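You operate a simulated robot arm through the tools that you are given. There is no shell and no other tool. Be economical: measure what you need, move in short steps, check, and stop when the job is done.

You are at the controls of a simulated robot arm. One attempt, no reset.

JOB
Take the orange peg on the white table and put it away on the top of the cream bench. Put one of the blue blocks from the grey table on the grey tray. Take the teal peg and put it on the teal card on the grey table. Put the 56 mm short mandrel from the white table on the tiled table and the 72 mm short mandrel on the bottom shelf of the tall rack. Put the orange filter on the tiled table away on the wooden table. Pull the orange drawer open. The order is free. Set down upright: blue block.
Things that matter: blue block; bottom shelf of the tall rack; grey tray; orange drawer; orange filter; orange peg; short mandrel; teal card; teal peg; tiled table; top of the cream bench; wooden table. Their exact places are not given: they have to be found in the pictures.

Only the result counts: the job must be done as asked and must still hold three seconds after the hand-in. Knocking over, shifting, dropping, spilling or breaking anything else fails it.

ROBOT AND FRAMES
A 7-joint arm with a vacuum gripper on a trunk, on a base that drives. Base frame: it is fixed to the floor where the robot stands at the start and does not move with it; the origin is under the middle of the robot, x ahead of it, y to its left, z up. Readings come in m, degrees, newtons and seconds.
With the tool pointing down near the work surface it reaches from about 0.1 to 0.62 m from the robot's upright axis, wherever it stands. Its first joint turns from -69.0 to 172.0 degrees. Places, roughly: blue block [-2.5, -0.25, 0.75]; blue block (8x5x4 cm) [-2.3, 0, 0.8]; bottom shelf of the tall rack [3.5, -2.9, 0.3]; grey tray (21x13x3 cm) [-2.2, -0.3, 0.8]; orange drawer [3.7, 0.1, 0.8]; orange filter (11x8x5 cm) [1.3, 0.6, 0.8]; orange peg (5x5x9 cm) [0.5, -0.2, 0.8]; short mandrel [0.5, 0.5, 1]; teal card [-2.25, 0.5, 0.75]; teal peg (5x5x9 cm) [-2.2, 0.7, 0.8]; tiled table [1.5, 0.1, 0.8]; top of the cream bench [3.6, -9.7, 0.8]; wooden table [1.8, -10.9, 0.8]. Payload 1.06 kg.
Tool frame: the origin (TCP) lies in the middle of the cups' lips, and z points out of the cups. The gripper has 1 cup of 0.024 m across, covering 0.024 by 0.024 m (tool x, y); the bellows give 0.008 m. With the vacuum on, a cup seals on a smooth face that it is pressed against (1 to 4 N); it does not hold porous or soft things. The pull reaches 23 N.
Orientation is that of the tool frame in the base frame, as a unit quaternion [w, x, y, z]. With the cups facing straight down, the tool's x points along the base's -x, its y along +y and its z along -z.

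CONTROLS
- The arm moves only by the tool servo_tool. Its argument "steps" is a list of rows, each a list of 2 entries, a list of its own where there are three numbers: the shift along the tool's x, y, z in m, then the turn, a rotation vector about the tool's x, y, z in degrees. In form: [[[x, y, z], [wx, wy, wz]], ...]. A call has 1 to 20 rows; each row is the pose to reach, as a shift and turn from the pose commanded when the call began, along the tool's axes at that moment. "valve" is the vacuum: 1 switches it on, -1 off, set as the call begins (left out, the last holds). Rows are played at 5 a second. More than 0.05 m and 8.6 degrees between two rows, or a gripper value outside its range, and nothing of the call is played. Where a pose cannot be reached the arm comes as near as it can. A force on the tool above 40 N (or 10 N above the force at the start of the call, whichever is more), or a blocked arm, ends the call early, and 0.2 s more pass. The pull builds up within a second once a cup has sealed. Time passes only in rows, and 0.2 s behind the last, so rows that repeat a pose give it time. The reply holds the time, the measured pose of the TCP, the force on the tool along the base axes and the pull of the vacuum, in the units named above and with some noise, with the torque about the TCP (base axes, N m) and any sound that the robot's microphone picked up.
- Cameras (640 x 400 px; columns grow to the right, rows downward): "scene" is now at [0.179, 0.0276, 1.2122]; the picture's right is [0.27, -0.96, 0.00], its down [-0.30, -0.08, -0.95] and it looks along [0.91, 0.26, -0.31] (base axes); focal length 214 px, centre (320, 200). "wrist" rides on the gripper at [0.078, 0.019, -0.096] in the tool frame; the picture's right is [-0.24, 0.97, 0.00], its down [-0.71, -0.17, -0.69] and it looks along [-0.67, -0.16, 0.73] (tool axes); focal length 243 px, centre (320, 200).
- snapshot(camera): a new picture of that camera. No time passes.
- move_column(by): slides the trunk up (or, below 0, down) by that many m; the arm and the scene camera ride with it, the base frame stays. It gives what a move gives, with no picture.
- roll_base(legs): drives the robot by 1 to 6 legs, each [ahead, left, turn to the left] in m, m and degrees, along the robot's own axes; the way and the turn of a leg run together, so that a leg with both is an arc; at most 1.5 m and 180 degrees a leg. The arm and the cameras ride along, it lands a little off, and it stops where it bumps. It gives what a move gives.
- turn_head(pan, tilt): turns the head with the scene camera to pan (to the left, within 80 degrees either way) and tilt (down, from -29 to 69), counted from straight ahead of the robot. It gives what a move gives.
- point_at(camera, pixels): for up to 12 pixels [column, row] of the newest picture of that camera ("zoom" is the newest enlarged one), the place [x, y, z] in the base frame of the surface seen there, good to about 0.003 m. No time passes.
- enlarge(camera, box): a new picture of the part [left, top, right, bottom] of that camera's present view, enlarged. No time passes.
- job_done(): hands the job in; it is judged then, once.

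Work in short steps. Measure before you move; look again where a grasp or a placing could have gone wrong, and mend it. You have 131 turns and 152 pictures in all, those below and enlarged ones among them. Switch the vacuum off and draw the arm clear of the work before you hand the job in, unless the task says otherwise.

The tools are called after "Request:" as name(argument=value, ...) on one line, values as JSON. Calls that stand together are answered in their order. servo_tool: Moves the arm, as the interface text tells. Its arguments: {"type":"object","properties":{"steps":{"type":"array","items":{"type":"array"}},"valve":{"type":"number"}},"required":["steps"]} The other tools are called the same way: move_column (by) slides the trunk up or down; roll_base (legs) drives the base; turn_head (pan, tilt) turns the head that bears the scene camera; snapshot (camera) takes a picture; point_at (camera, pixels) gives the place of the surface under pixels of a picture; enlarge (camera, box) takes an enlarged picture of a part of a camera's view; job_done () hands the job in.

At the start:

```text
clock: 0.0
ee_pos: [0.2809, 0.1966, 1.1371]
orientation: [0.0, 0.0, 1.0, 0.001]
contact_force: [-0.2, 0.0, 0.2]
moment: [-0.03, 0.0, 0.0]
pull: 0.1
trunk travel left (down, up): [-0.35, 0.142]
robot x, y, heading: [-0.0018, 0.0027, 0.0]
head pan, tilt: [15.6, 18.3]
```

scene: 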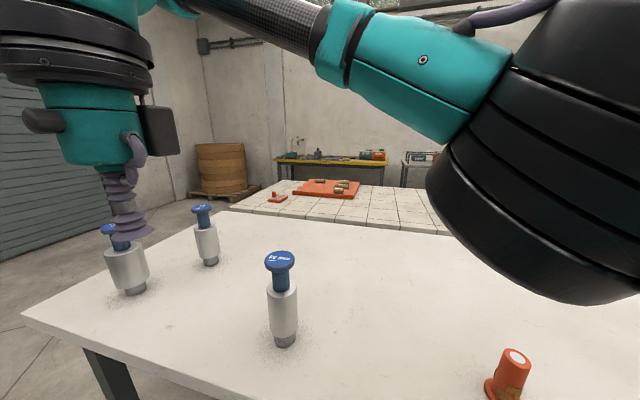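
wrist: 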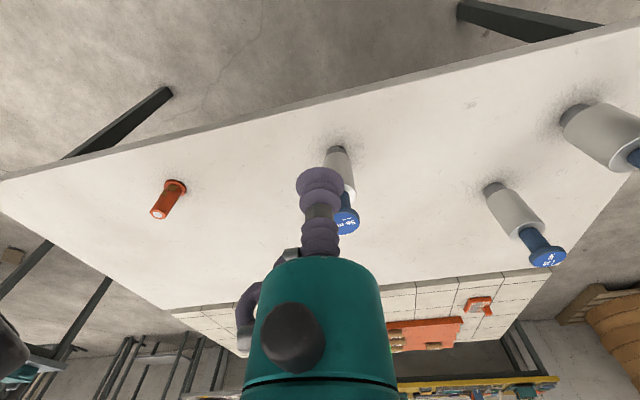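

The scene shows three mandrels with blue heads near (123,270), (205,235), (282,300) and the orange peg at (510,375). I measure these and enlarge the mandrels to read the labels.

Request:
point_at(camera="scene", pixels=[[107, 229], [201, 208], [280, 257], [517, 357], [124, 262], [206, 240], [283, 310], [285, 341], [134, 291], [210, 263], [279, 198], [335, 187]])

Request:
enlarge(camera="scene", box=[80, 190, 320, 350])

Request:
enlarge(camera="wrist", box=[440, 90, 640, 280])

```text
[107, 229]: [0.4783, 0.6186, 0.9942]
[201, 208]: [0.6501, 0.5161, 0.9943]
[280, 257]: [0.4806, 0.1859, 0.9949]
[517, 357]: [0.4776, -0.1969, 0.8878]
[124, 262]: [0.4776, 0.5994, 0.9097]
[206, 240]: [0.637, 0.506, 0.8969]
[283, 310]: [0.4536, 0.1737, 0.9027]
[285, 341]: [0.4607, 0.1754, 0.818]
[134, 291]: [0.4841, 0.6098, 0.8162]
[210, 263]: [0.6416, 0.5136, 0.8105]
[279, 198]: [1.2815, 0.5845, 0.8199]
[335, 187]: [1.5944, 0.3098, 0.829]
```

```text
2.50 times, centred on (200, 270) of scene
```

zoom: 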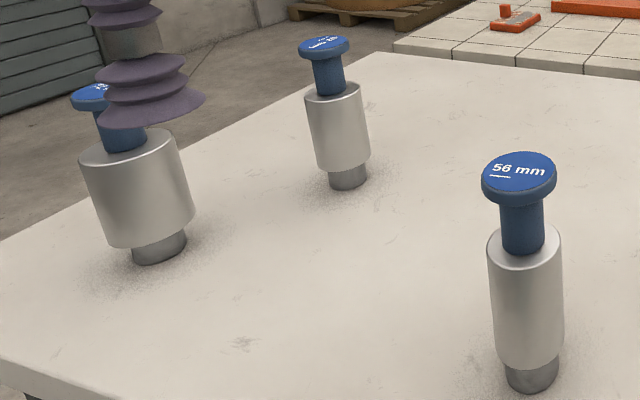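

```text
2.11 times, centred on (540, 185) of wrist
```

zoom: 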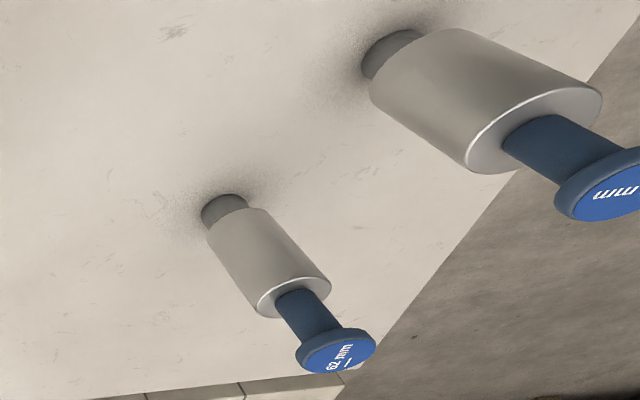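

The nearest mandrel reads "56 mm" with its head top at about (0.478, 0.187, 0.995); the far one reads 62 mm, so the big one should be 72 (I'll verify). I move over the 56 head and come down to just above it.

Request:
servo_tool(steps=[[[-0.045, 0, 0], [0, 0, 0]], [[-0.09, -0.005, 0], [0, 0, 0]], [[-0.135, -0.01, 0], [0, 0, 0]], [[-0.18, -0.01, 0], [0, 0, 0]], [[-0.197, -0.01, 0.03], [0, 0, 0]], [[-0.197, -0.01, 0.07], [0, 0, 0]], [[-0.197, -0.01, 0.11], [0, 0, 0]], [[-0.197, -0.01, 0.125], [0, 0, 0]], [[-0.197, -0.01, 0.125], [0, 0, 0]]])

Request:
snapshot(camera="wrist")

Request:
snapshot(camera="scene")

```text
clock: 2.0
ee_pos: [0.4772, 0.178, 1.0159]
orientation: [0.002, 0.0, 1.0, 0.001]
contact_force: [-0.5, -0.3, -0.3]
moment: [0.01, -0.01, 0.04]
pull: 0.1
out of reach, approached as far as the arm can: row 3, 4, 5, 6, 7, 8, 9
trunk travel left (down, up): [-0.35, 0.142]
robot x, y, heading: [0.0002, 0.0, -0.1]
head pan, tilt: [15.6, 18.3]
```

```text
147 pictures are left
```

wrist: 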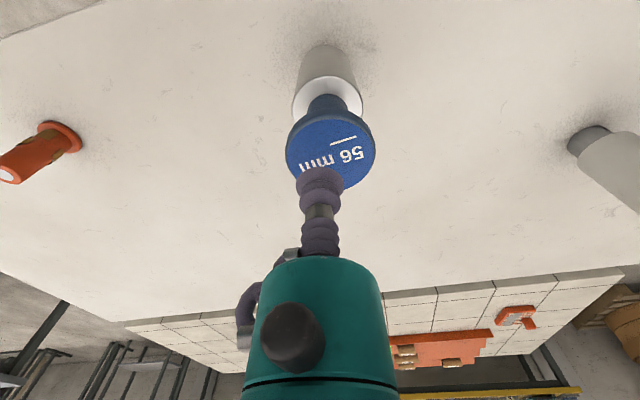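

```text
146 pictures are left
```

scene: 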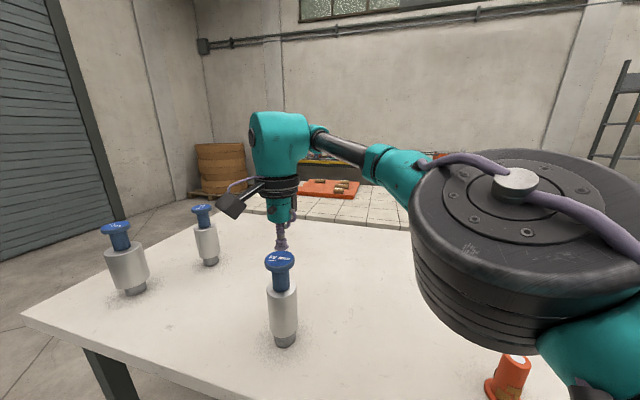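

The arm reports reach limits at this height; the cup is at y=0.178 and seems to sit past the head's middle at wrist (331,150). I measure the head.

Request:
point_at(camera="wrist", pixels=[[331, 150], [290, 150], [371, 150], [331, 122], [40, 158], [10, 178], [320, 30], [500, 200]])

Request:
enlarge(camera="scene", box=[90, 190, 230, 300])

```text
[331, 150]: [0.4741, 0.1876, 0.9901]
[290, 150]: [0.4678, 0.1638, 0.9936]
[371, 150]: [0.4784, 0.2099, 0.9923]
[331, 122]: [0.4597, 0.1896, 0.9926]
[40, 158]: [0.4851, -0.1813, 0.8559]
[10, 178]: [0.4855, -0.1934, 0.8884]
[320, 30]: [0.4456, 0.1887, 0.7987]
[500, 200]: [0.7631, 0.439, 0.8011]
```

```text
3.64 times, centred on (160, 245) of scene
```

zoom: 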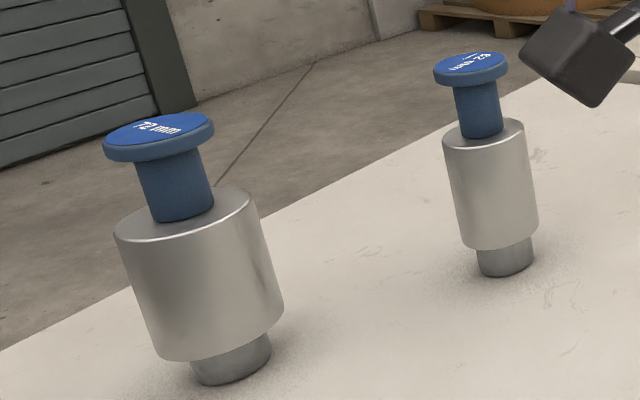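

Big one is confirmed 72 mm. The head centre is (0.476, 0.187, 0.993); I raise the trunk 0.12 so the arm works lower in its envelope, then come down.

Request:
move_column(by=0.12)

Request:
servo_tool(steps=[[[0, 0.005, 0.04], [0, 0, 0]], [[0, 0.009, 0.08], [0, 0, 0]], [[0, 0.009, 0.11], [0, 0, 0]], [[0, 0.009, 0.12], [0, 0, 0]], [[0, 0.009, 0.125], [0, 0, 0]]])

```text
clock: 3.5
ee_pos: [0.4318, 0.1761, 1.2531]
orientation: [0.13, 0.0, 0.992, 0.001]
contact_force: [0.8, 0.5, -0.8]
moment: [0.01, -0.01, -0.02]
pull: 0.0
trunk travel left (down, up): [-0.47, 0.022]
robot x, y, heading: [-0.0026, -0.0003, -0.1]
head pan, tilt: [15.6, 18.3]
```

```text
clock: 4.7
ee_pos: [0.4639, 0.1851, 1.133]
orientation: [0.129, 0.0, 0.992, 0.001]
contact_force: [-0.2, 0.6, -0.7]
moment: [-0.02, 0.01, 0.02]
pull: 0.0
trunk travel left (down, up): [-0.47, 0.022]
robot x, y, heading: [-0.002, -0.0015, 0.4]
head pan, tilt: [15.6, 18.3]
```

The tool got tilted by about 15° about y after the trunk move. I right it and come down to z≈1.03 above the head.

Request:
servo_tool(steps=[[[-0.01, 0.001, 0], [0, 7.4, 0]], [[-0.01, 0.001, 0.005], [0, 14.8, 0]], [[0.0, 0.001, 0.04], [0, 14.8, 0]], [[0.008, 0.001, 0.075], [0, 14.8, 0]], [[0.015, 0.001, 0.1], [0, 14.8, 0]], [[0.015, 0.001, 0.1], [0, 14.8, 0]]])

```text
clock: 6.1
ee_pos: [0.4682, 0.1692, 1.037]
orientation: [0.001, 0.0, 1.0, 0.001]
contact_force: [0.5, 0.5, -0.4]
moment: [0.02, -0.03, 0.01]
pull: 0.0
out of reach, approached as far as the arm can: row 1, 2, 3, 4, 5, 6
trunk travel left (down, up): [-0.47, 0.022]
robot x, y, heading: [-0.0034, -0.0016, -0.2]
head pan, tilt: [15.6, 18.3]
```

Reach is limiting (radius ≈0.50). I check the table's near edge to see if the base can move closer.

Request:
point_at(camera="scene", pixels=[[30, 314], [75, 340], [150, 388], [100, 380], [130, 235], [180, 212], [255, 212], [400, 225]])

Request:
turn_head(pan=-40, tilt=50)

Request:
snapshot(camera="scene")

```text
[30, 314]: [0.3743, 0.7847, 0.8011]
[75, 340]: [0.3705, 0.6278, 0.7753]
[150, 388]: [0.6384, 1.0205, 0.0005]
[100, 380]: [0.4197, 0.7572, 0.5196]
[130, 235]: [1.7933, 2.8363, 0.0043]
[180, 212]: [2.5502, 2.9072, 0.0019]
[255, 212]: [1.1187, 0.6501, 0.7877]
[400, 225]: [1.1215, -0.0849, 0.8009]
```

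```text
clock: 7.3
ee_pos: [0.4669, 0.1688, 1.0365]
orientation: [0.001, 0.0, 1.0, 0.001]
contact_force: [0.0, -0.1, 0.0]
moment: [0.02, -0.03, 0.03]
pull: 0.1
trunk travel left (down, up): [-0.47, 0.022]
robot x, y, heading: [0.0046, 0.0006, -0.2]
head pan, tilt: [-40.0, 50.0]
```

```text
144 pictures are left
```

scene: 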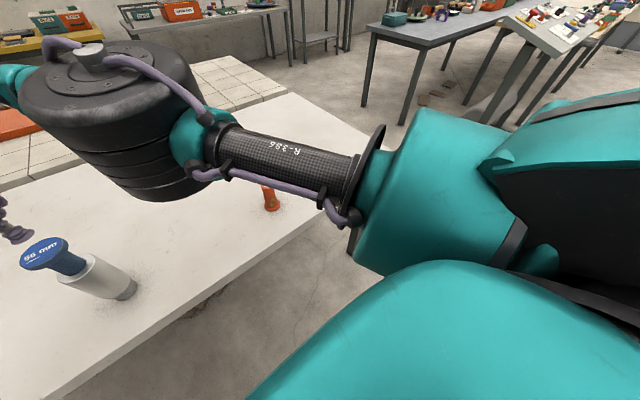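

The table edge is at x=0.37. I drive 0.05 ahead (tool is 4 cm above the heads), then line up.

Request:
roll_base(legs=[[0.05, 0.03, 0]])

```text
clock: 8.3
ee_pos: [0.5182, 0.1996, 1.0377]
orientation: [0.0, -0.001, 1.0, 0.002]
contact_force: [0.4, 0.1, -0.5]
moment: [0.0, 0.03, -0.03]
pull: 0.0
trunk travel left (down, up): [-0.47, 0.022]
robot x, y, heading: [0.0508, 0.0324, 0.1]
head pan, tilt: [-40.0, 50.0]
```

Target is (0.476, 0.187, 0.993): shift base x −0.042 (tool +0.042), y −0.013, and descend to ~5 mm above.

Request:
servo_tool(steps=[[[0.021, -0.007, 0], [0, 0, 0]], [[0.042, -0.013, 0], [0, 0, 0]], [[0.042, -0.013, 0.02], [0, 0, 0]], [[0.042, -0.013, 0.035], [0, 0, 0]], [[0.042, -0.013, 0.035], [0, 0, 0]]])

```text
clock: 9.5
ee_pos: [0.4742, 0.1859, 1.0002]
orientation: [0.001, -0.001, 1.0, 0.001]
contact_force: [-0.5, 0.1, 0.5]
moment: [-0.03, 0.03, 0.01]
pull: 0.1
trunk travel left (down, up): [-0.47, 0.022]
robot x, y, heading: [0.0492, 0.0283, -0.1]
head pan, tilt: [-40.0, 50.0]
```

On centre. Vacuum on, press down gently ~12 mm and dwell.

Request:
servo_tool(steps=[[[0, 0, 0.004], [0, 0, 0]], [[0, 0, 0.008], [0, 0, 0]], [[0, 0, 0.011], [0, 0, 0]], [[0, 0, 0.011], [0, 0, 0]], [[0, 0, 0.011], [0, 0, 0]], [[0, 0, 0.011], [0, 0, 0]], [[0, 0, 0.011], [0, 0, 0]]], valve=1)

```text
clock: 11.1
ee_pos: [0.4733, 0.1855, 0.9909]
orientation: [0.0, -0.001, 1.0, 0.0]
contact_force: [-1.0, 2.0, 11.4]
moment: [0.01, 0.07, 0.0]
pull: 22.7
trunk travel left (down, up): [-0.47, 0.022]
robot x, y, heading: [0.0492, 0.0322, 0.1]
head pan, tilt: [-40.0, 50.0]
```

Sealed (pull 22.7 N). Lift by 0.12.

Request:
servo_tool(steps=[[[0, 0, -0.02], [0, 0, 0]], [[0, 0, -0.04], [0, 0, 0]], [[0, 0, -0.06], [0, 0, 0]], [[0.01, 0, -0.09], [0, 0, 0]], [[0.03, 0, -0.12], [0, 0, 0]], [[0.03, 0, -0.12], [0, 0, 0]]])

Request:
turn_head(pan=-20, tilt=20)

Request:
snapshot(camera="scene")

Request:
snapshot(camera="wrist")

```text
clock: 12.5
ee_pos: [0.4422, 0.1875, 1.1101]
orientation: [0.001, 0.001, 1.0, 0.001]
contact_force: [0.5, 0.1, -4.1]
moment: [-0.01, 0.03, 0.02]
pull: 23.3
trunk travel left (down, up): [-0.47, 0.022]
robot x, y, heading: [0.053, 0.0281, 0.1]
head pan, tilt: [-40.0, 50.0]
```

```text
clock: 13.5
ee_pos: [0.4438, 0.1877, 1.1092]
orientation: [0.001, -0.001, 1.0, 0.0]
contact_force: [0.4, -0.2, -3.5]
moment: [0.02, 0.03, 0.03]
pull: 23.4
trunk travel left (down, up): [-0.47, 0.022]
robot x, y, heading: [0.0511, 0.0291, 0.2]
head pan, tilt: [-20.0, 20.0]
```

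```text
143 pictures are left
```

scene: 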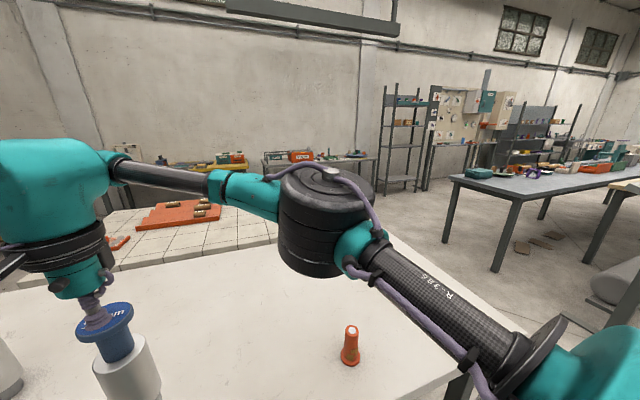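

```text
142 pictures are left
```

wrist: 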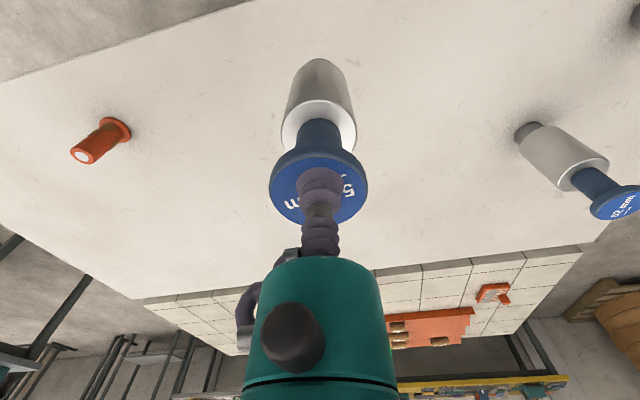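

Held, weight ~4 N. I map the white/tiled table edges and the right-side obstacles for driving.

Request:
point_at(camera="scene", pixels=[[493, 291], [275, 232], [155, 213], [300, 245], [280, 155], [375, 160], [385, 190], [416, 190], [455, 178], [508, 200], [494, 268], [540, 185]])

Request:
point_at(camera="wrist", pixels=[[580, 252], [375, 268], [140, 300], [20, 225], [530, 318], [240, 348], [480, 345], [590, 300], [440, 300], [495, 290], [200, 310]])

```text
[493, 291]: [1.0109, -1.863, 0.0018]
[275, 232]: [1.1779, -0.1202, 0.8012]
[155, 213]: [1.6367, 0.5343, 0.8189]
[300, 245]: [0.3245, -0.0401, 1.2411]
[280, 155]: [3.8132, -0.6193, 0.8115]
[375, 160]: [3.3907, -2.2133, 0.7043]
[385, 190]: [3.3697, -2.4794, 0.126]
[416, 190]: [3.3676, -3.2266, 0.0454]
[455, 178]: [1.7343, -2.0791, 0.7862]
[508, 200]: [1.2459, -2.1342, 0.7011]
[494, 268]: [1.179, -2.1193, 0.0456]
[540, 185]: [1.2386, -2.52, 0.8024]
```

```text
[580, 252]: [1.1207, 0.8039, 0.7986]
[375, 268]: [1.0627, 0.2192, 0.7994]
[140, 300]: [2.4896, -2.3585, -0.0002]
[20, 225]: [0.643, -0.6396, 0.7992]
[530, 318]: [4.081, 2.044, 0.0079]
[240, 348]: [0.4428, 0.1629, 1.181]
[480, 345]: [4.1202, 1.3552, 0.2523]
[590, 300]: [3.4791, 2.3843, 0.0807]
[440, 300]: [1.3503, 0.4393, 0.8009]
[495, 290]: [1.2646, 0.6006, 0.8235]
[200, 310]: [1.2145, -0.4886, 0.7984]
```

White table spans x 0.37–1.12, y −0.65–0.8; the tiled table lies right behind it. I'll go around the left side (y≈1.25) where the orange filter (1.28,0.59) is also near the edge, place the mandrel and pick the filter there. First back off and look left.

Request:
roll_base(legs=[[-0.5, 0, 0]])

Request:
turn_head(pan=60, tilt=25)

Request:
snapshot(camera="scene")

```text
clock: 16.4
ee_pos: [-0.0489, 0.1861, 1.1103]
orientation: [0.001, 0.003, 1.0, 0.0]
contact_force: [-0.7, -0.3, -4.5]
moment: [0.02, 0.03, -0.03]
pull: 23.8
trunk travel left (down, up): [-0.47, 0.022]
robot x, y, heading: [-0.4392, 0.0329, -0.4]
head pan, tilt: [-20.0, 20.0]
```

```text
clock: 17.9
ee_pos: [-0.0489, 0.1858, 1.1093]
orientation: [0.001, 0.003, 1.0, 0.001]
contact_force: [-0.9, -0.4, -3.7]
moment: [0.0, 0.02, 0.0]
pull: 23.2
trunk travel left (down, up): [-0.47, 0.022]
robot x, y, heading: [-0.4428, 0.0294, -0.2]
head pan, tilt: [60.0, 25.0]
```

```text
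141 pictures are left
```

scene: 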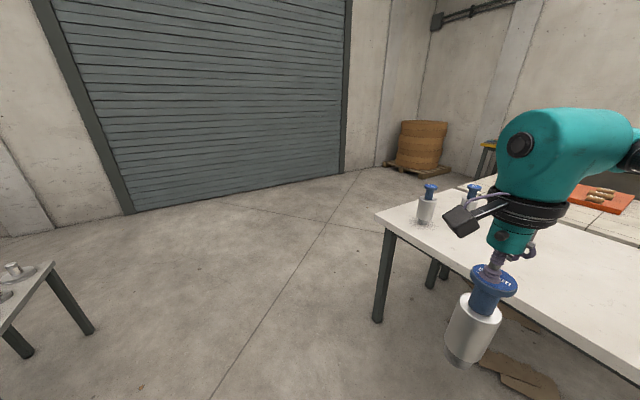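

The left side is clear. Drive left and ahead, then turn to face the tiled table from its left side.

Request:
roll_base(legs=[[0, 1.3, 0], [0.95, 0, 0], [0.9, 0, 0], [0, 0, -90]])

Request:
turn_head(pan=0, tilt=35)

Request:
snapshot(camera="scene")

Request:
snapshot(camera="wrist")

```text
clock: 42.1
ee_pos: [1.5635, 0.9378, 1.1107]
orientation: [0.001, 0.708, 0.706, 0.001]
contact_force: [-0.4, -0.1, -3.1]
moment: [0.02, 0.0, 0.03]
pull: 23.5
trunk travel left (down, up): [-0.47, 0.022]
robot x, y, heading: [1.4075, 1.331, -90.2]
head pan, tilt: [60.0, 25.0]
```

```text
clock: 43.4
ee_pos: [1.564, 0.9381, 1.111]
orientation: [0.001, 0.708, 0.706, 0.0]
contact_force: [-0.7, -0.8, -3.8]
moment: [0.03, 0.01, -0.02]
pull: 23.2
trunk travel left (down, up): [-0.47, 0.022]
robot x, y, heading: [1.4044, 1.3352, -90.2]
head pan, tilt: [0.0, 35.0]
```

```text
140 pictures are left
```

scene: 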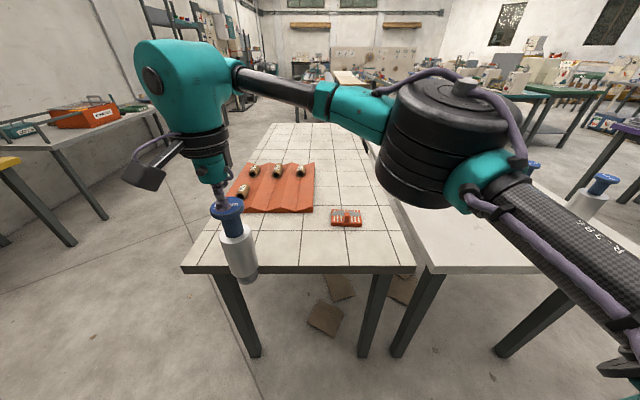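

```text
139 pictures are left
```

wrist: 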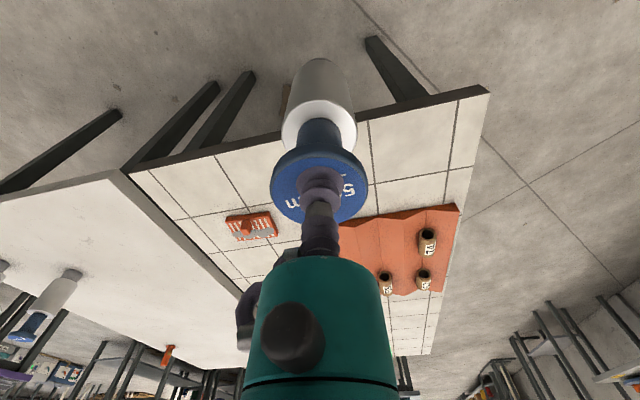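

Facing the tiled table: filter at scene (346,216), orange mat with brass parts to its left. I measure the free area and the filter.

Request:
point_at(camera="scene", pixels=[[185, 268], [412, 268], [315, 210], [280, 235], [332, 226], [362, 226], [347, 211], [361, 210], [332, 210], [345, 220], [360, 255], [300, 250]])

Request:
enlarge(camera="scene", box=[310, 190, 390, 240])

```text
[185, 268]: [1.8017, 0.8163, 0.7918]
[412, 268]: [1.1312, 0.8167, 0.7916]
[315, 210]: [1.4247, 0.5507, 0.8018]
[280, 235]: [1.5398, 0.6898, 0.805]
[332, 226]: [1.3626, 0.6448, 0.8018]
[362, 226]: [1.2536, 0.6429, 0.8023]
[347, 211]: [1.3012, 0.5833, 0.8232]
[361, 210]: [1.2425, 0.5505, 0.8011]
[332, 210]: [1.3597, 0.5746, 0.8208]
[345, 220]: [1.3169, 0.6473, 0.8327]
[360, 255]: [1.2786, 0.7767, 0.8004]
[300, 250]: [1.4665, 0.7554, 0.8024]
```

```text
8.00 times, centred on (350, 215) of scene
```

zoom: 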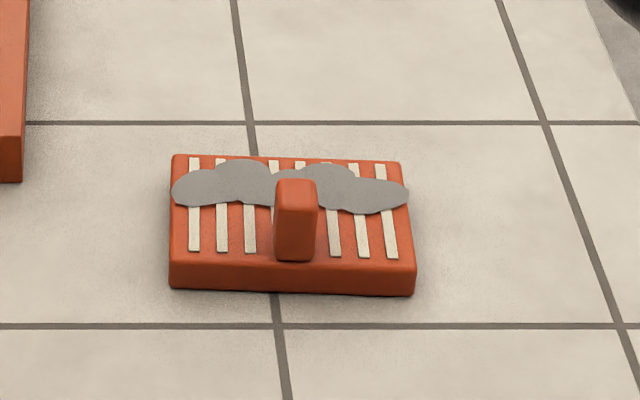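

I drive 0.18 ahead so the table edge is ~0.33 from the axis, as before; the mandrel bottom (≈0.915) passes over the tabletop.

Request:
roll_base(legs=[[0.18, 0, 0]])

Request:
servo_tool(steps=[[[-0.03, 0.04, 0.0], [0, 0, 0]], [[-0.035, 0.05, 0.04], [0, 0, 0]], [[-0.035, 0.05, 0.08], [0, 0, 0]], [[-0.035, 0.05, 0.1], [0, 0, 0]], [[-0.035, 0.05, 0.1], [0, 0, 0]]])

Request:
snapshot(camera="scene")

```text
clock: 44.9
ee_pos: [1.565, 0.7597, 1.1097]
orientation: [0.0, 0.707, 0.707, 0.001]
contact_force: [-0.4, -1.2, -3.7]
moment: [0.03, -0.01, -0.02]
pull: 23.0
trunk travel left (down, up): [-0.47, 0.022]
robot x, y, heading: [1.4088, 1.1535, -89.9]
head pan, tilt: [0.0, 35.0]
```

```text
clock: 46.1
ee_pos: [1.6104, 0.7347, 1.0127]
orientation: [0.002, 0.707, 0.707, 0.0]
contact_force: [-0.7, -0.5, -3.7]
moment: [0.03, -0.02, 0.03]
pull: 22.8
out of reach, approached as far as the arm can: row 1, 2, 3, 4, 5
trunk travel left (down, up): [-0.47, 0.022]
robot x, y, heading: [1.4087, 1.1539, -89.8]
head pan, tilt: [0.0, 35.0]
```

```text
137 pictures are left
```

scene: 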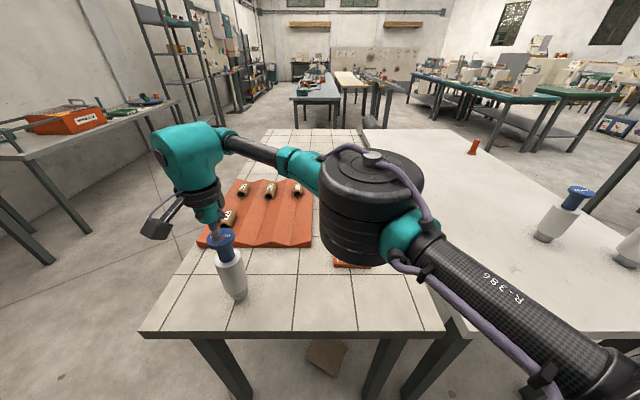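

Clear tile spot beneath at (1.61, 0.735). Lower ~2 cm to touch down.

Request:
servo_tool(steps=[[[0.005, 0, 0.006], [0, 0, 0]], [[0.005, 0, 0.012], [0, 0, 0]], [[0.005, 0, 0.017], [0, 0, 0]], [[0.005, 0, 0.02], [0, 0, 0]], [[0.005, 0, 0.022], [0, 0, 0]]])

```text
clock: 47.3
ee_pos: [1.6087, 0.7377, 0.9941]
orientation: [0.001, 0.707, 0.707, 0.001]
contact_force: [0.9, -0.7, -1.7]
moment: [0.01, -0.03, 0.0]
pull: 22.2
trunk travel left (down, up): [-0.47, 0.022]
robot x, y, heading: [1.4089, 1.1543, -89.9]
head pan, tilt: [0.0, 35.0]
```

Force eases (−3.7 → −1.7), so it is touching. Press 2 mm more, then release and lift.

Request:
servo_tool(steps=[[[0, 0, 0.002], [0, 0, 0]], [[0, 0, 0.003], [0, 0, 0]]])

Request:
servo_tool(steps=[[[0, 0, 0], [0, 0, 0]], [[0, 0, 0], [0, 0, 0]], [[0, 0, 0], [0, 0, 0]], [[0, 0, 0], [0, 0, 0]], [[0, 0, 0], [0, 0, 0]], [[0, 0, -0.01], [0, 0, 0]], [[0, 0, -0.03], [0, 0, 0]], [[0, 0, -0.06], [0, 0, 0]], [[0, 0, -0.09], [0, 0, 0]]], valve=-1)

Request:
snapshot(camera="scene")

```text
clock: 47.9
ee_pos: [1.6094, 0.7385, 0.993]
orientation: [0.003, 0.707, 0.707, 0.001]
contact_force: [1.2, 1.3, 13.9]
moment: [0.0, 0.01, 0.04]
pull: 22.7
trunk travel left (down, up): [-0.47, 0.022]
robot x, y, heading: [1.4043, 1.1576, -90.1]
head pan, tilt: [0.0, 35.0]
```

```text
clock: 49.9
ee_pos: [1.6061, 0.7374, 1.08]
orientation: [0.002, 0.707, 0.707, 0.0]
contact_force: [0.0, -0.1, 0.0]
moment: [0.06, 0.02, 0.0]
pull: 0.1
trunk travel left (down, up): [-0.47, 0.022]
robot x, y, heading: [1.4078, 1.1518, -89.9]
head pan, tilt: [0.0, 35.0]
```

```text
136 pictures are left
```

scene: 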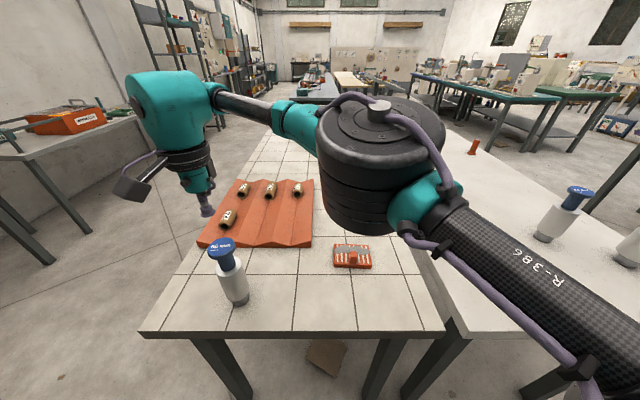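

The mandrel stands. Now a close look at the filter's handle.

Request:
enlarge(camera="scene", box=[324, 235, 384, 275])

Request:
enlarge(camera="wrist", box=[140, 130, 320, 260])

```text
10.00 times, centred on (354, 255) of scene
```

zoom: 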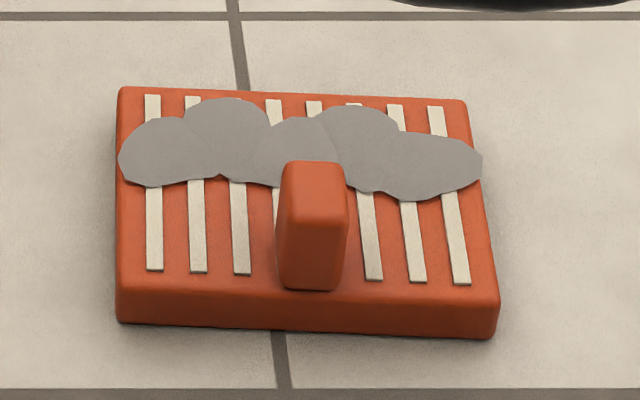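

```text
3.08 times, centred on (230, 195) of wrist
```

zoom: 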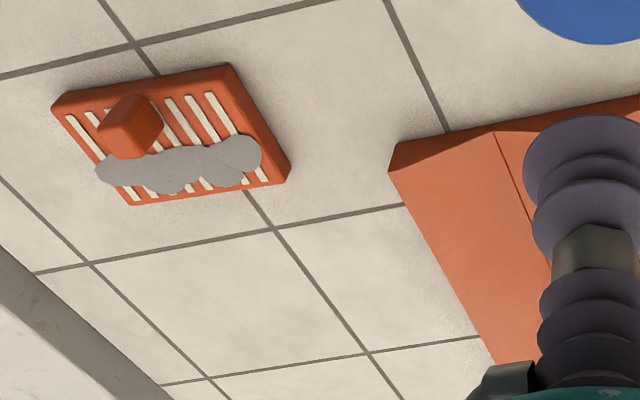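

I measure the knob corners and frame via the zoom.

Request:
enlarge(camera="scene", box=[324, 235, 384, 275])

Request:
point_at(camera="zoom", pixels=[[287, 168], [342, 168], [287, 215], [345, 218], [314, 165], [314, 215], [314, 190], [120, 305], [495, 320], [125, 92], [465, 105], [305, 250]])

```text
10.00 times, centred on (354, 255) of scene
```

zoom: 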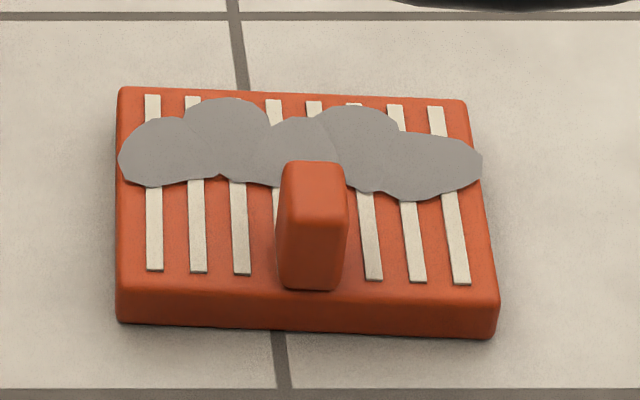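

```text
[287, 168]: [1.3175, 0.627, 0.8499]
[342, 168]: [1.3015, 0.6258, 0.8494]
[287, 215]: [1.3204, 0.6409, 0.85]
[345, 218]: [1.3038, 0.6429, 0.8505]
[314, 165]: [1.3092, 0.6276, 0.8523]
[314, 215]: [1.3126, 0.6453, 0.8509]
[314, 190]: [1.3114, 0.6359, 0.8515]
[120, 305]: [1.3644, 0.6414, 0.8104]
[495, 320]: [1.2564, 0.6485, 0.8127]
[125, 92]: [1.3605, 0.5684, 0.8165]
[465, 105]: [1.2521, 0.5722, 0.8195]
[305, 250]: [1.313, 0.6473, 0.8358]
```

Knob top is about 19×20 mm centred at (1.311, 0.636, 0.851). I move over it and hover ~2 cm above.

Request:
servo_tool(steps=[[[0, -0.045, 0], [0, 0, 0]], [[0, -0.09, 0], [0, 0, 0]], [[0, -0.135, 0], [0, 0, 0]], [[-0.01, -0.18, 0.01], [0, 0, 0]], [[-0.03, -0.22, 0.03], [0, 0, 0]], [[-0.05, -0.25, 0.06], [0, 0, 0]], [[-0.075, -0.28, 0.09], [0, 0, 0]], [[-0.1, -0.295, 0.12], [0, 0, 0]], [[-0.101, -0.295, 0.16], [0, 0, 0]], [[-0.101, -0.295, 0.19], [0, 0, 0]], [[-0.101, -0.295, 0.2], [0, 0, 0]], [[-0.101, -0.295, 0.2], [0, 0, 0]]])

Request:
enlarge(camera="wrist", box=[200, 60, 440, 210])

```text
clock: 52.5
ee_pos: [1.3126, 0.6356, 0.8803]
orientation: [0.001, 0.707, 0.707, 0.0]
contact_force: [-0.8, 0.6, -0.2]
moment: [0.03, 0.01, 0.03]
pull: 0.1
trunk travel left (down, up): [-0.47, 0.022]
robot x, y, heading: [1.41, 1.1529, -89.9]
head pan, tilt: [0.0, 35.0]
```

```text
2.67 times, centred on (320, 135) of wrist
```

zoom: 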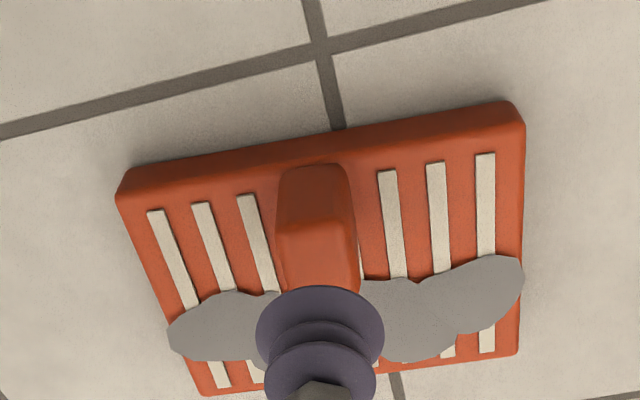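

I measure the knob's top face from this closer view.

Request:
point_at(camera="zoom", pixels=[[284, 232], [350, 226], [315, 225], [315, 255], [315, 275], [290, 265], [345, 262], [315, 195], [315, 215], [240, 330], [420, 310], [410, 220]])

```text
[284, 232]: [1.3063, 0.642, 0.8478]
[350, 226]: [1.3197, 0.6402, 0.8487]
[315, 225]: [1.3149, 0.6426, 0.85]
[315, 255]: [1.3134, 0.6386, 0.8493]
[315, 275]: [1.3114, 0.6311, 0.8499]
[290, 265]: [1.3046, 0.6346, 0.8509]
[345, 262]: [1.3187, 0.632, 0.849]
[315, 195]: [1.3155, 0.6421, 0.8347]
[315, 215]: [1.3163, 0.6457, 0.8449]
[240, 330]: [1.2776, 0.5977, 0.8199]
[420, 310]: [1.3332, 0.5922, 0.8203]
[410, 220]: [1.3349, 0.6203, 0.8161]
```

Try the knob top: vacuum on, descend to contact at z≈0.848 with a light press.

Request:
servo_tool(steps=[[[0, 0, 0.015], [0, 0, 0]], [[0, 0, 0.024], [0, 0, 0]], [[0, 0, 0.029], [0, 0, 0]], [[0, 0, 0.032], [0, 0, 0]], [[0, 0, 0.034], [0, 0, 0]], [[0, 0, 0.034], [0, 0, 0]], [[0, 0, 0.034], [0, 0, 0]], [[0, 0, 0.034], [0, 0, 0]], [[0, 0, 0.034], [0, 0, 0]]], valve=1)

```text
clock: 54.5
ee_pos: [1.3135, 0.6361, 0.8479]
orientation: [0.001, 0.707, 0.707, 0.0]
contact_force: [-0.6, 0.2, 2.1]
moment: [-0.02, -0.02, 0.01]
pull: 0.1
trunk travel left (down, up): [-0.47, 0.022]
robot x, y, heading: [1.4085, 1.1527, -90.0]
head pan, tilt: [0.0, 35.0]
```

Contact but no seal. Press slightly more.

Request:
servo_tool(steps=[[[0, -0.001, 0.001], [0, 0, 0]], [[0, -0.002, 0.002], [0, 0, 0]], [[0, -0.002, 0.002], [0, 0, 0]], [[0, -0.002, 0.002], [0, 0, 0]], [[0, -0.002, 0.002], [0, 0, 0]]])

```text
clock: 55.7
ee_pos: [1.313, 0.6367, 0.8449]
orientation: [0.001, 0.707, 0.707, 0.0]
contact_force: [2.2, -0.7, 4.5]
moment: [0.01, 0.04, 0.03]
pull: 0.0
trunk travel left (down, up): [-0.47, 0.022]
robot x, y, heading: [1.4072, 1.1532, -90.3]
head pan, tilt: [0.0, 35.0]
```

The knob top is too small for the 24 mm cup. I try the clear ribbed body top beside the knob, at (1.342, 0.622), before anything else.

Request:
servo_tool(steps=[[[0, 0, -0.02], [0, 0, 0]], [[-0.014, 0.029, -0.02], [0, 0, 0]], [[-0.014, 0.029, 0.0], [0, 0, 0]], [[-0.014, 0.029, 0.015], [0, 0, 0]], [[-0.014, 0.029, 0.022], [0, 0, 0]], [[-0.014, 0.029, 0.027], [0, 0, 0]], [[-0.014, 0.029, 0.03], [0, 0, 0]], [[-0.014, 0.029, 0.03], [0, 0, 0]], [[-0.014, 0.029, 0.03], [0, 0, 0]], [[-0.014, 0.029, 0.03], [0, 0, 0]]])

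```text
clock: 57.9
ee_pos: [1.342, 0.623, 0.8155]
orientation: [0.003, 0.707, 0.707, 0.0]
contact_force: [0.8, -2.1, 16.9]
moment: [0.04, 0.03, 0.0]
pull: 22.8
trunk travel left (down, up): [-0.47, 0.022]
robot x, y, heading: [1.4065, 1.155, -90.0]
head pan, tilt: [0.0, 35.0]
```

Sealed there (pull 22.8 N). Lift 0.15 and pull in slightly for driving.

Request:
servo_tool(steps=[[[0, 0, -0.015], [0, 0, 0]], [[0, 0, -0.03], [0, 0, 0]], [[0, 0, -0.06], [0, 0, 0]], [[0.02, 0, -0.1], [0, 0, 0]], [[0.05, 0, -0.14], [0, 0, 0]], [[0.08, 0, -0.18], [0, 0, 0]], [[0.11, 0, -0.2], [0, 0, 0]], [[0.11, 0, -0.2], [0, 0, 0]]])

Request:
snapshot(camera="wrist")

Request:
turn_head(pan=30, tilt=15)

Request:
snapshot(camera="scene")

```text
clock: 59.7
ee_pos: [1.341, 0.7318, 1.0148]
orientation: [0.001, 0.707, 0.707, 0.001]
contact_force: [-0.6, -0.1, -0.5]
moment: [0.03, 0.0, 0.03]
pull: 22.7
trunk travel left (down, up): [-0.47, 0.022]
robot x, y, heading: [1.4077, 1.1555, -89.9]
head pan, tilt: [0.0, 35.0]
```

```text
131 pictures are left
```

wrist: 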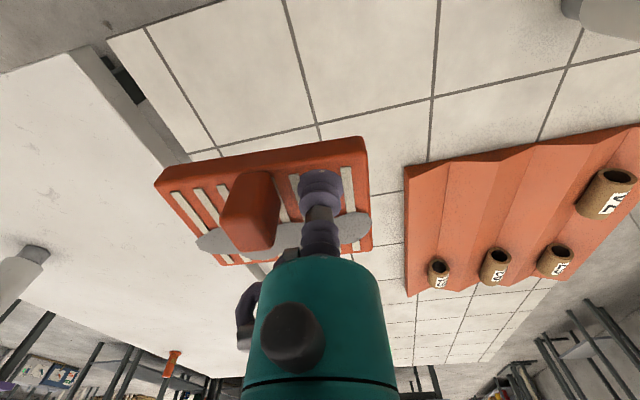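

```text
clock: 60.7
ee_pos: [1.342, 0.7317, 1.0145]
orientation: [0.002, 0.707, 0.707, 0.0]
contact_force: [0.1, -0.3, -0.5]
moment: [0.04, -0.02, 0.01]
pull: 22.9
trunk travel left (down, up): [-0.47, 0.022]
robot x, y, heading: [1.4102, 1.1497, -90.0]
head pan, tilt: [30.0, 15.0]
```

```text
130 pictures are left
```

scene: 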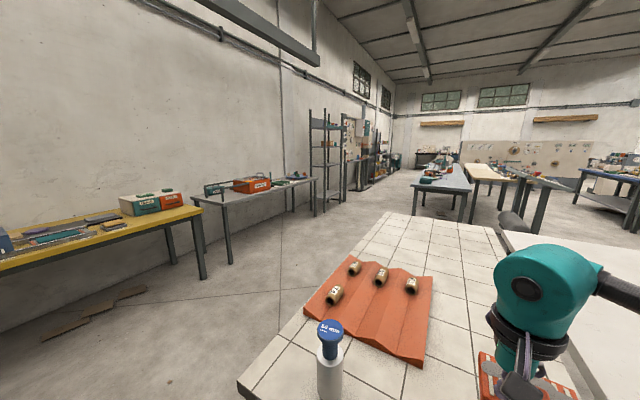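

Filter lifted and the mandrel stands undisturbed. Measure the corridor on the left for the route toward y≈−10.

Request:
point_at(camera="scene", pixels=[[205, 280], [240, 262], [313, 214], [343, 204], [372, 200], [395, 180], [412, 215], [442, 180], [470, 190], [385, 195], [448, 156], [500, 175]])

Request:
enlarge(camera="scene", box=[300, 100, 640, 250])

```text
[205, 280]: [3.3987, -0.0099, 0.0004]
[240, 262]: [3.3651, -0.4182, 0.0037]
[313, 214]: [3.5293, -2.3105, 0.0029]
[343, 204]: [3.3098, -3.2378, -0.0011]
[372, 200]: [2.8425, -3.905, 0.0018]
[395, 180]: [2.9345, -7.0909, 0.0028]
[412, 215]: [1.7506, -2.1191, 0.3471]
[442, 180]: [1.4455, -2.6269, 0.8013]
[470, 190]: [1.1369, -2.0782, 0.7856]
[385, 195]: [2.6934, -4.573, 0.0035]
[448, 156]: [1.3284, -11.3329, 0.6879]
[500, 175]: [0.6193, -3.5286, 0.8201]
```

```text
1.88 times, centred on (470, 175) of scene
```

zoom: 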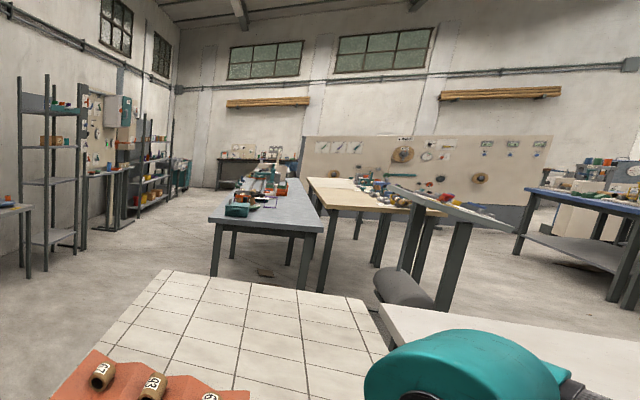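

Corridor at x≈2.45 is free. Back off 0.3, shift left 1.05, and drive toward −y.

Request:
roll_base(legs=[[-0.3, 0, 0], [0, 1.05, 0], [1.5, 0, 0], [1.5, 0, 0], [1.5, 0, 0], [1.5, 0, 0]])

Request:
turn_head(pan=0, tilt=12)

Request:
snapshot(camera="scene")

```text
clock: 100.1
ee_pos: [2.3074, -4.9457, 1.0142]
orientation: [0.001, 0.705, 0.709, 0.0]
contact_force: [1.3, 0.0, -0.7]
moment: [0.02, -0.05, 0.03]
pull: 22.7
trunk travel left (down, up): [-0.47, 0.022]
robot x, y, heading: [2.3701, -4.5265, -89.6]
head pan, tilt: [30.0, 15.0]
```

```text
clock: 101.0
ee_pos: [2.3062, -4.9455, 1.0147]
orientation: [0.002, 0.705, 0.709, 0.0]
contact_force: [-1.3, -0.3, -1.2]
moment: [0.02, -0.02, 0.01]
pull: 22.4
trunk travel left (down, up): [-0.47, 0.022]
robot x, y, heading: [2.3686, -4.524, -89.6]
head pan, tilt: [0.0, 12.0]
```

```text
128 pictures are left
```

scene: 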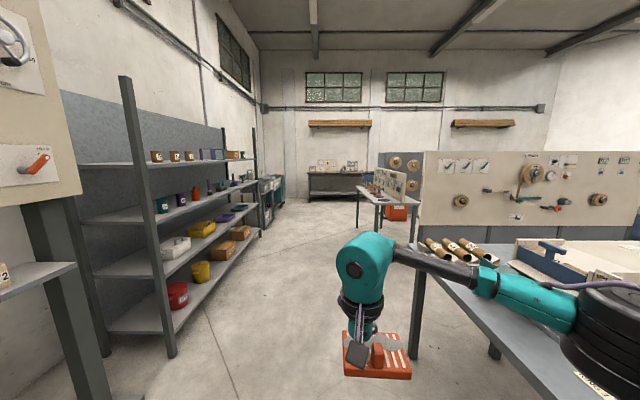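

Corridor continues; I measure shelf front on the left and panel/table on the right plus the far tables.

Request:
point_at(camera="scene", pixels=[[170, 355], [260, 235], [415, 350], [427, 255], [380, 235], [340, 170], [383, 200], [410, 190], [395, 160], [315, 197], [370, 196], [272, 222]])

Request:
enlarge(camera="scene", box=[250, 130, 450, 255])

```text
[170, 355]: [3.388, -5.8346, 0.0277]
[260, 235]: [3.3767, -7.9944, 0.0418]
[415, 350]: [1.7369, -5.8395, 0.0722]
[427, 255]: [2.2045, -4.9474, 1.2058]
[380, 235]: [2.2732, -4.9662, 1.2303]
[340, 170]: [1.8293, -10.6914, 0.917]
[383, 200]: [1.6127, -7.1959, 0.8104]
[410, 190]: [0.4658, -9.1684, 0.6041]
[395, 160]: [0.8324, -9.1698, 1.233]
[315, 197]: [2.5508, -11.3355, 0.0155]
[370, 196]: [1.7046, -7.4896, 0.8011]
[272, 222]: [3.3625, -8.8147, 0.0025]
```

```text
3.20 times, centred on (350, 192) of scene
```

zoom: 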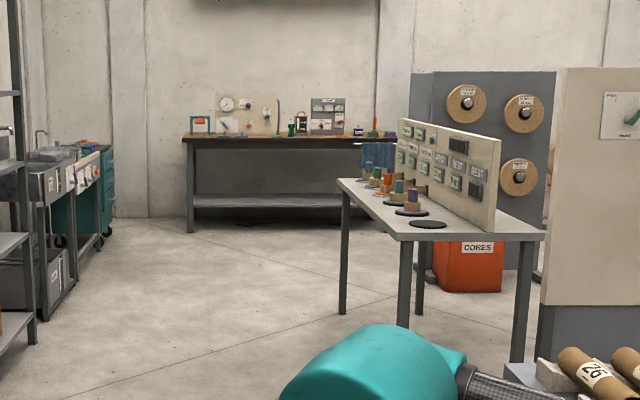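

The wooden table is at the back wall (near edge ~y −10.5), cream bench to the left. Drive 4.9 m more ahead and look.

Request:
roll_base(legs=[[1.5, 0, 0], [1.5, 0, 0], [1.5, 0, 0], [0.4, -0.2, 0]])

Request:
turn_head(pan=15, tilt=25)

Request:
snapshot(camera="scene")

```text
clock: 124.8
ee_pos: [2.1476, -9.8359, 1.0142]
orientation: [0.001, 0.703, 0.711, 0.0]
contact_force: [0.7, -0.4, -1.6]
moment: [0.06, -0.05, -0.01]
pull: 22.6
trunk travel left (down, up): [-0.47, 0.022]
robot x, y, heading: [2.2076, -9.4102, -89.3]
head pan, tilt: [0.0, 12.0]
```

```text
clock: 125.5
ee_pos: [2.147, -9.8355, 1.0142]
orientation: [0.001, 0.703, 0.711, 0.0]
contact_force: [0.5, 0.2, -0.2]
moment: [0.0, -0.02, 0.03]
pull: 23.4
trunk travel left (down, up): [-0.47, 0.022]
robot x, y, heading: [2.2102, -9.4118, -89.5]
head pan, tilt: [15.0, 25.0]
```

```text
126 pictures are left
```

scene: 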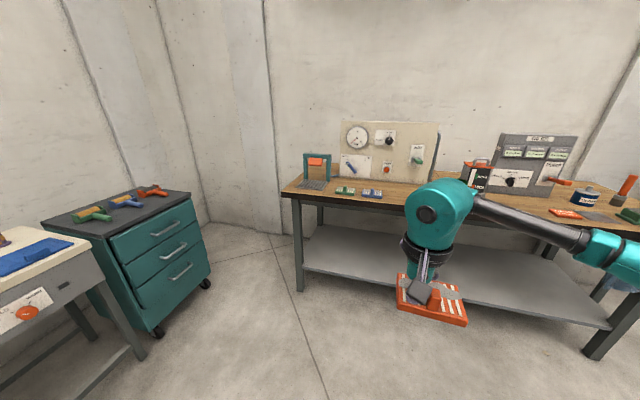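

I measure the wooden table's edge, free spots and the cream bench.

Request:
point_at(camera="scene", pixels=[[284, 192], [320, 197], [400, 203], [372, 197], [470, 187], [395, 190], [30, 247], [60, 260], [500, 205], [405, 183], [565, 213]])

Request:
enlarge(camera="scene", box=[270, 110, 640, 260])

Request:
snapshot(camera="wrist")

```text
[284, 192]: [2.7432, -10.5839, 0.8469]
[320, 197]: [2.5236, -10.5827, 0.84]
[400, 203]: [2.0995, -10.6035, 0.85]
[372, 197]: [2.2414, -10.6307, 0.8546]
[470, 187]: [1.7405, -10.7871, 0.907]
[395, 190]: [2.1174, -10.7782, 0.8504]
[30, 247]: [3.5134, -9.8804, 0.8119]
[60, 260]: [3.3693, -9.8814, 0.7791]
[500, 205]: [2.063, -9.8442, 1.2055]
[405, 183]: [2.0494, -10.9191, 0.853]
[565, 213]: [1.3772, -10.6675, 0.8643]
```

```text
1.73 times, centred on (455, 185) of scene
```

zoom: 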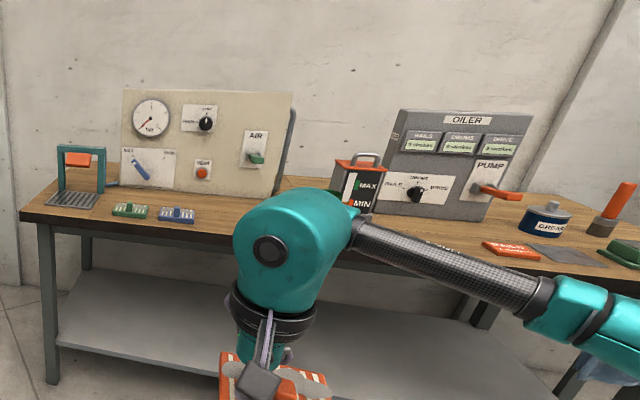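

```text
124 pictures are left
```

wrist: 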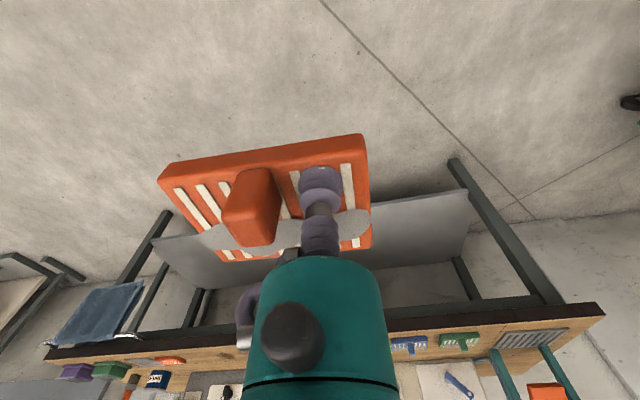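

Table top is z≈0.85, near edge y=−10.58; the free zone is x≈1.9–2.1 at y≈−10.68. Shift right 0.13 and drive 0.82 ahead.

Request:
roll_base(legs=[[0, -0.13, 0], [0.6, 0, 0], [0.2, 0, 0]])

Request:
turn_head(pan=0, tilt=40)

Request:
snapshot(camera="scene")

Request:
snapshot(camera="wrist")

```text
clock: 131.5
ee_pos: [2.0236, -10.6402, 1.0132]
orientation: [0.0, 0.703, 0.711, 0.0]
contact_force: [-0.5, -0.4, -0.2]
moment: [0.01, -0.02, 0.01]
pull: 23.2
trunk travel left (down, up): [-0.47, 0.022]
robot x, y, heading: [2.0816, -10.2181, -89.8]
head pan, tilt: [15.0, 25.0]
```

```text
clock: 132.3
ee_pos: [2.0226, -10.6404, 1.0144]
orientation: [0.001, 0.703, 0.711, -0.001]
contact_force: [-0.2, 1.1, -0.8]
moment: [0.01, -0.04, 0.02]
pull: 22.8
trunk travel left (down, up): [-0.47, 0.022]
robot x, y, heading: [2.0882, -10.2186, -89.4]
head pan, tilt: [0.0, 40.0]
```

```text
123 pictures are left
```

scene: 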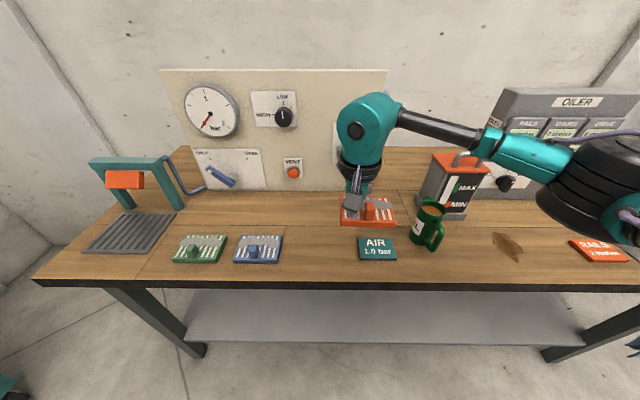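

```text
122 pictures are left
```

wrist: 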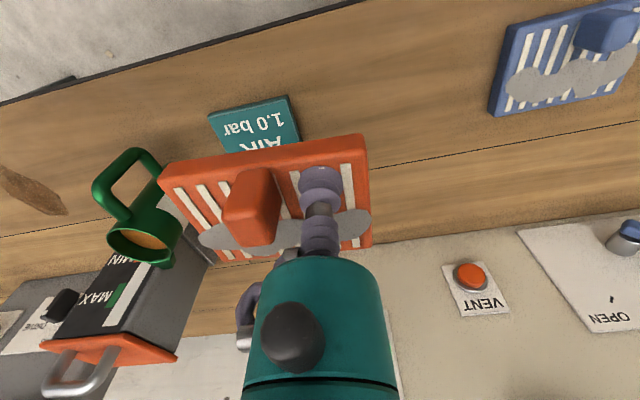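

A teal AIR card and a green mug full of liquid are nearby; better free spot is between the blue filter and the AIR card. Measure.

Request:
point_at(camera="scene", pixels=[[282, 262], [280, 238], [360, 258], [362, 238], [395, 258], [428, 240], [320, 215], [320, 270], [300, 190], [320, 195], [340, 285], [250, 250]])

```text
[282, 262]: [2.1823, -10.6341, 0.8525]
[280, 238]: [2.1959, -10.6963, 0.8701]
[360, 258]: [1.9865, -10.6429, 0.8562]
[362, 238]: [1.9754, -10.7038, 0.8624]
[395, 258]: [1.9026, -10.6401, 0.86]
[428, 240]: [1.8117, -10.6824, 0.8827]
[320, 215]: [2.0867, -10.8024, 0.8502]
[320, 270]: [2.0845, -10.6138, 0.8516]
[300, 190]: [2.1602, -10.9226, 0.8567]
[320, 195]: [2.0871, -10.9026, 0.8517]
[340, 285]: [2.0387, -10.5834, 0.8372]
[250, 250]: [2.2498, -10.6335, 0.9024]
```

Free gap x 1.99–2.18. I put the filter centre at ≈(2.085,−10.72), i.e. TCP (2.119,−10.705), hovering first at z≈0.885.

Request:
servo_tool(steps=[[[-0.02, 0.04, 0], [0, 0, 0]], [[-0.045, 0.08, 0.01], [0, 0, 0]], [[-0.065, 0.096, 0.05], [0, 0, 0]], [[-0.065, 0.096, 0.09], [0, 0, 0]], [[-0.065, 0.096, 0.12], [0, 0, 0]], [[-0.065, 0.096, 0.127], [0, 0, 0]], [[-0.065, 0.096, 0.127], [0, 0, 0]]])

Request:
snapshot(camera="scene")

```text
clock: 133.9
ee_pos: [2.1207, -10.7043, 0.8868]
orientation: [0.001, 0.703, 0.711, 0.0]
contact_force: [0.0, 0.0, -0.8]
moment: [0.02, 0.01, 0.01]
pull: 22.9
trunk travel left (down, up): [-0.47, 0.022]
robot x, y, heading: [2.083, -10.2151, -89.4]
head pan, tilt: [0.0, 40.0]
```

```text
121 pictures are left
```

scene: 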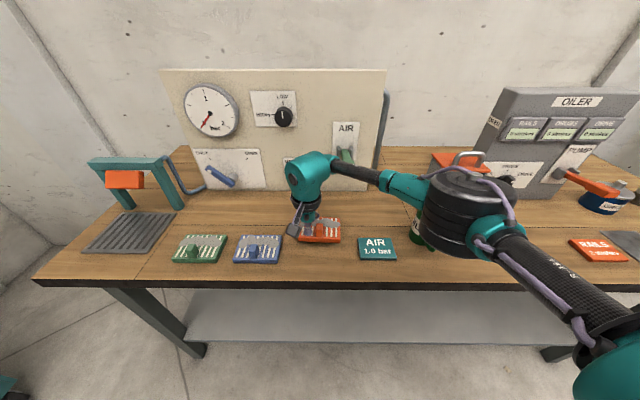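

Well placed between the neighbours. Lower to touch (~18 mm).

Request:
servo_tool(steps=[[[0, 0, 0.008], [0, 0, 0]], [[0, 0, 0.014], [0, 0, 0]], [[0, 0, 0.017], [0, 0, 0]], [[0, 0, 0.019], [0, 0, 0]]])

```text
clock: 134.9
ee_pos: [2.1206, -10.7047, 0.8692]
orientation: [0.001, 0.703, 0.711, 0.0]
contact_force: [1.0, 0.8, -0.1]
moment: [-0.03, 0.05, 0.05]
pull: 23.3
trunk travel left (down, up): [-0.47, 0.022]
robot x, y, heading: [2.0858, -10.2185, -89.6]
head pan, tilt: [0.0, 40.0]
```

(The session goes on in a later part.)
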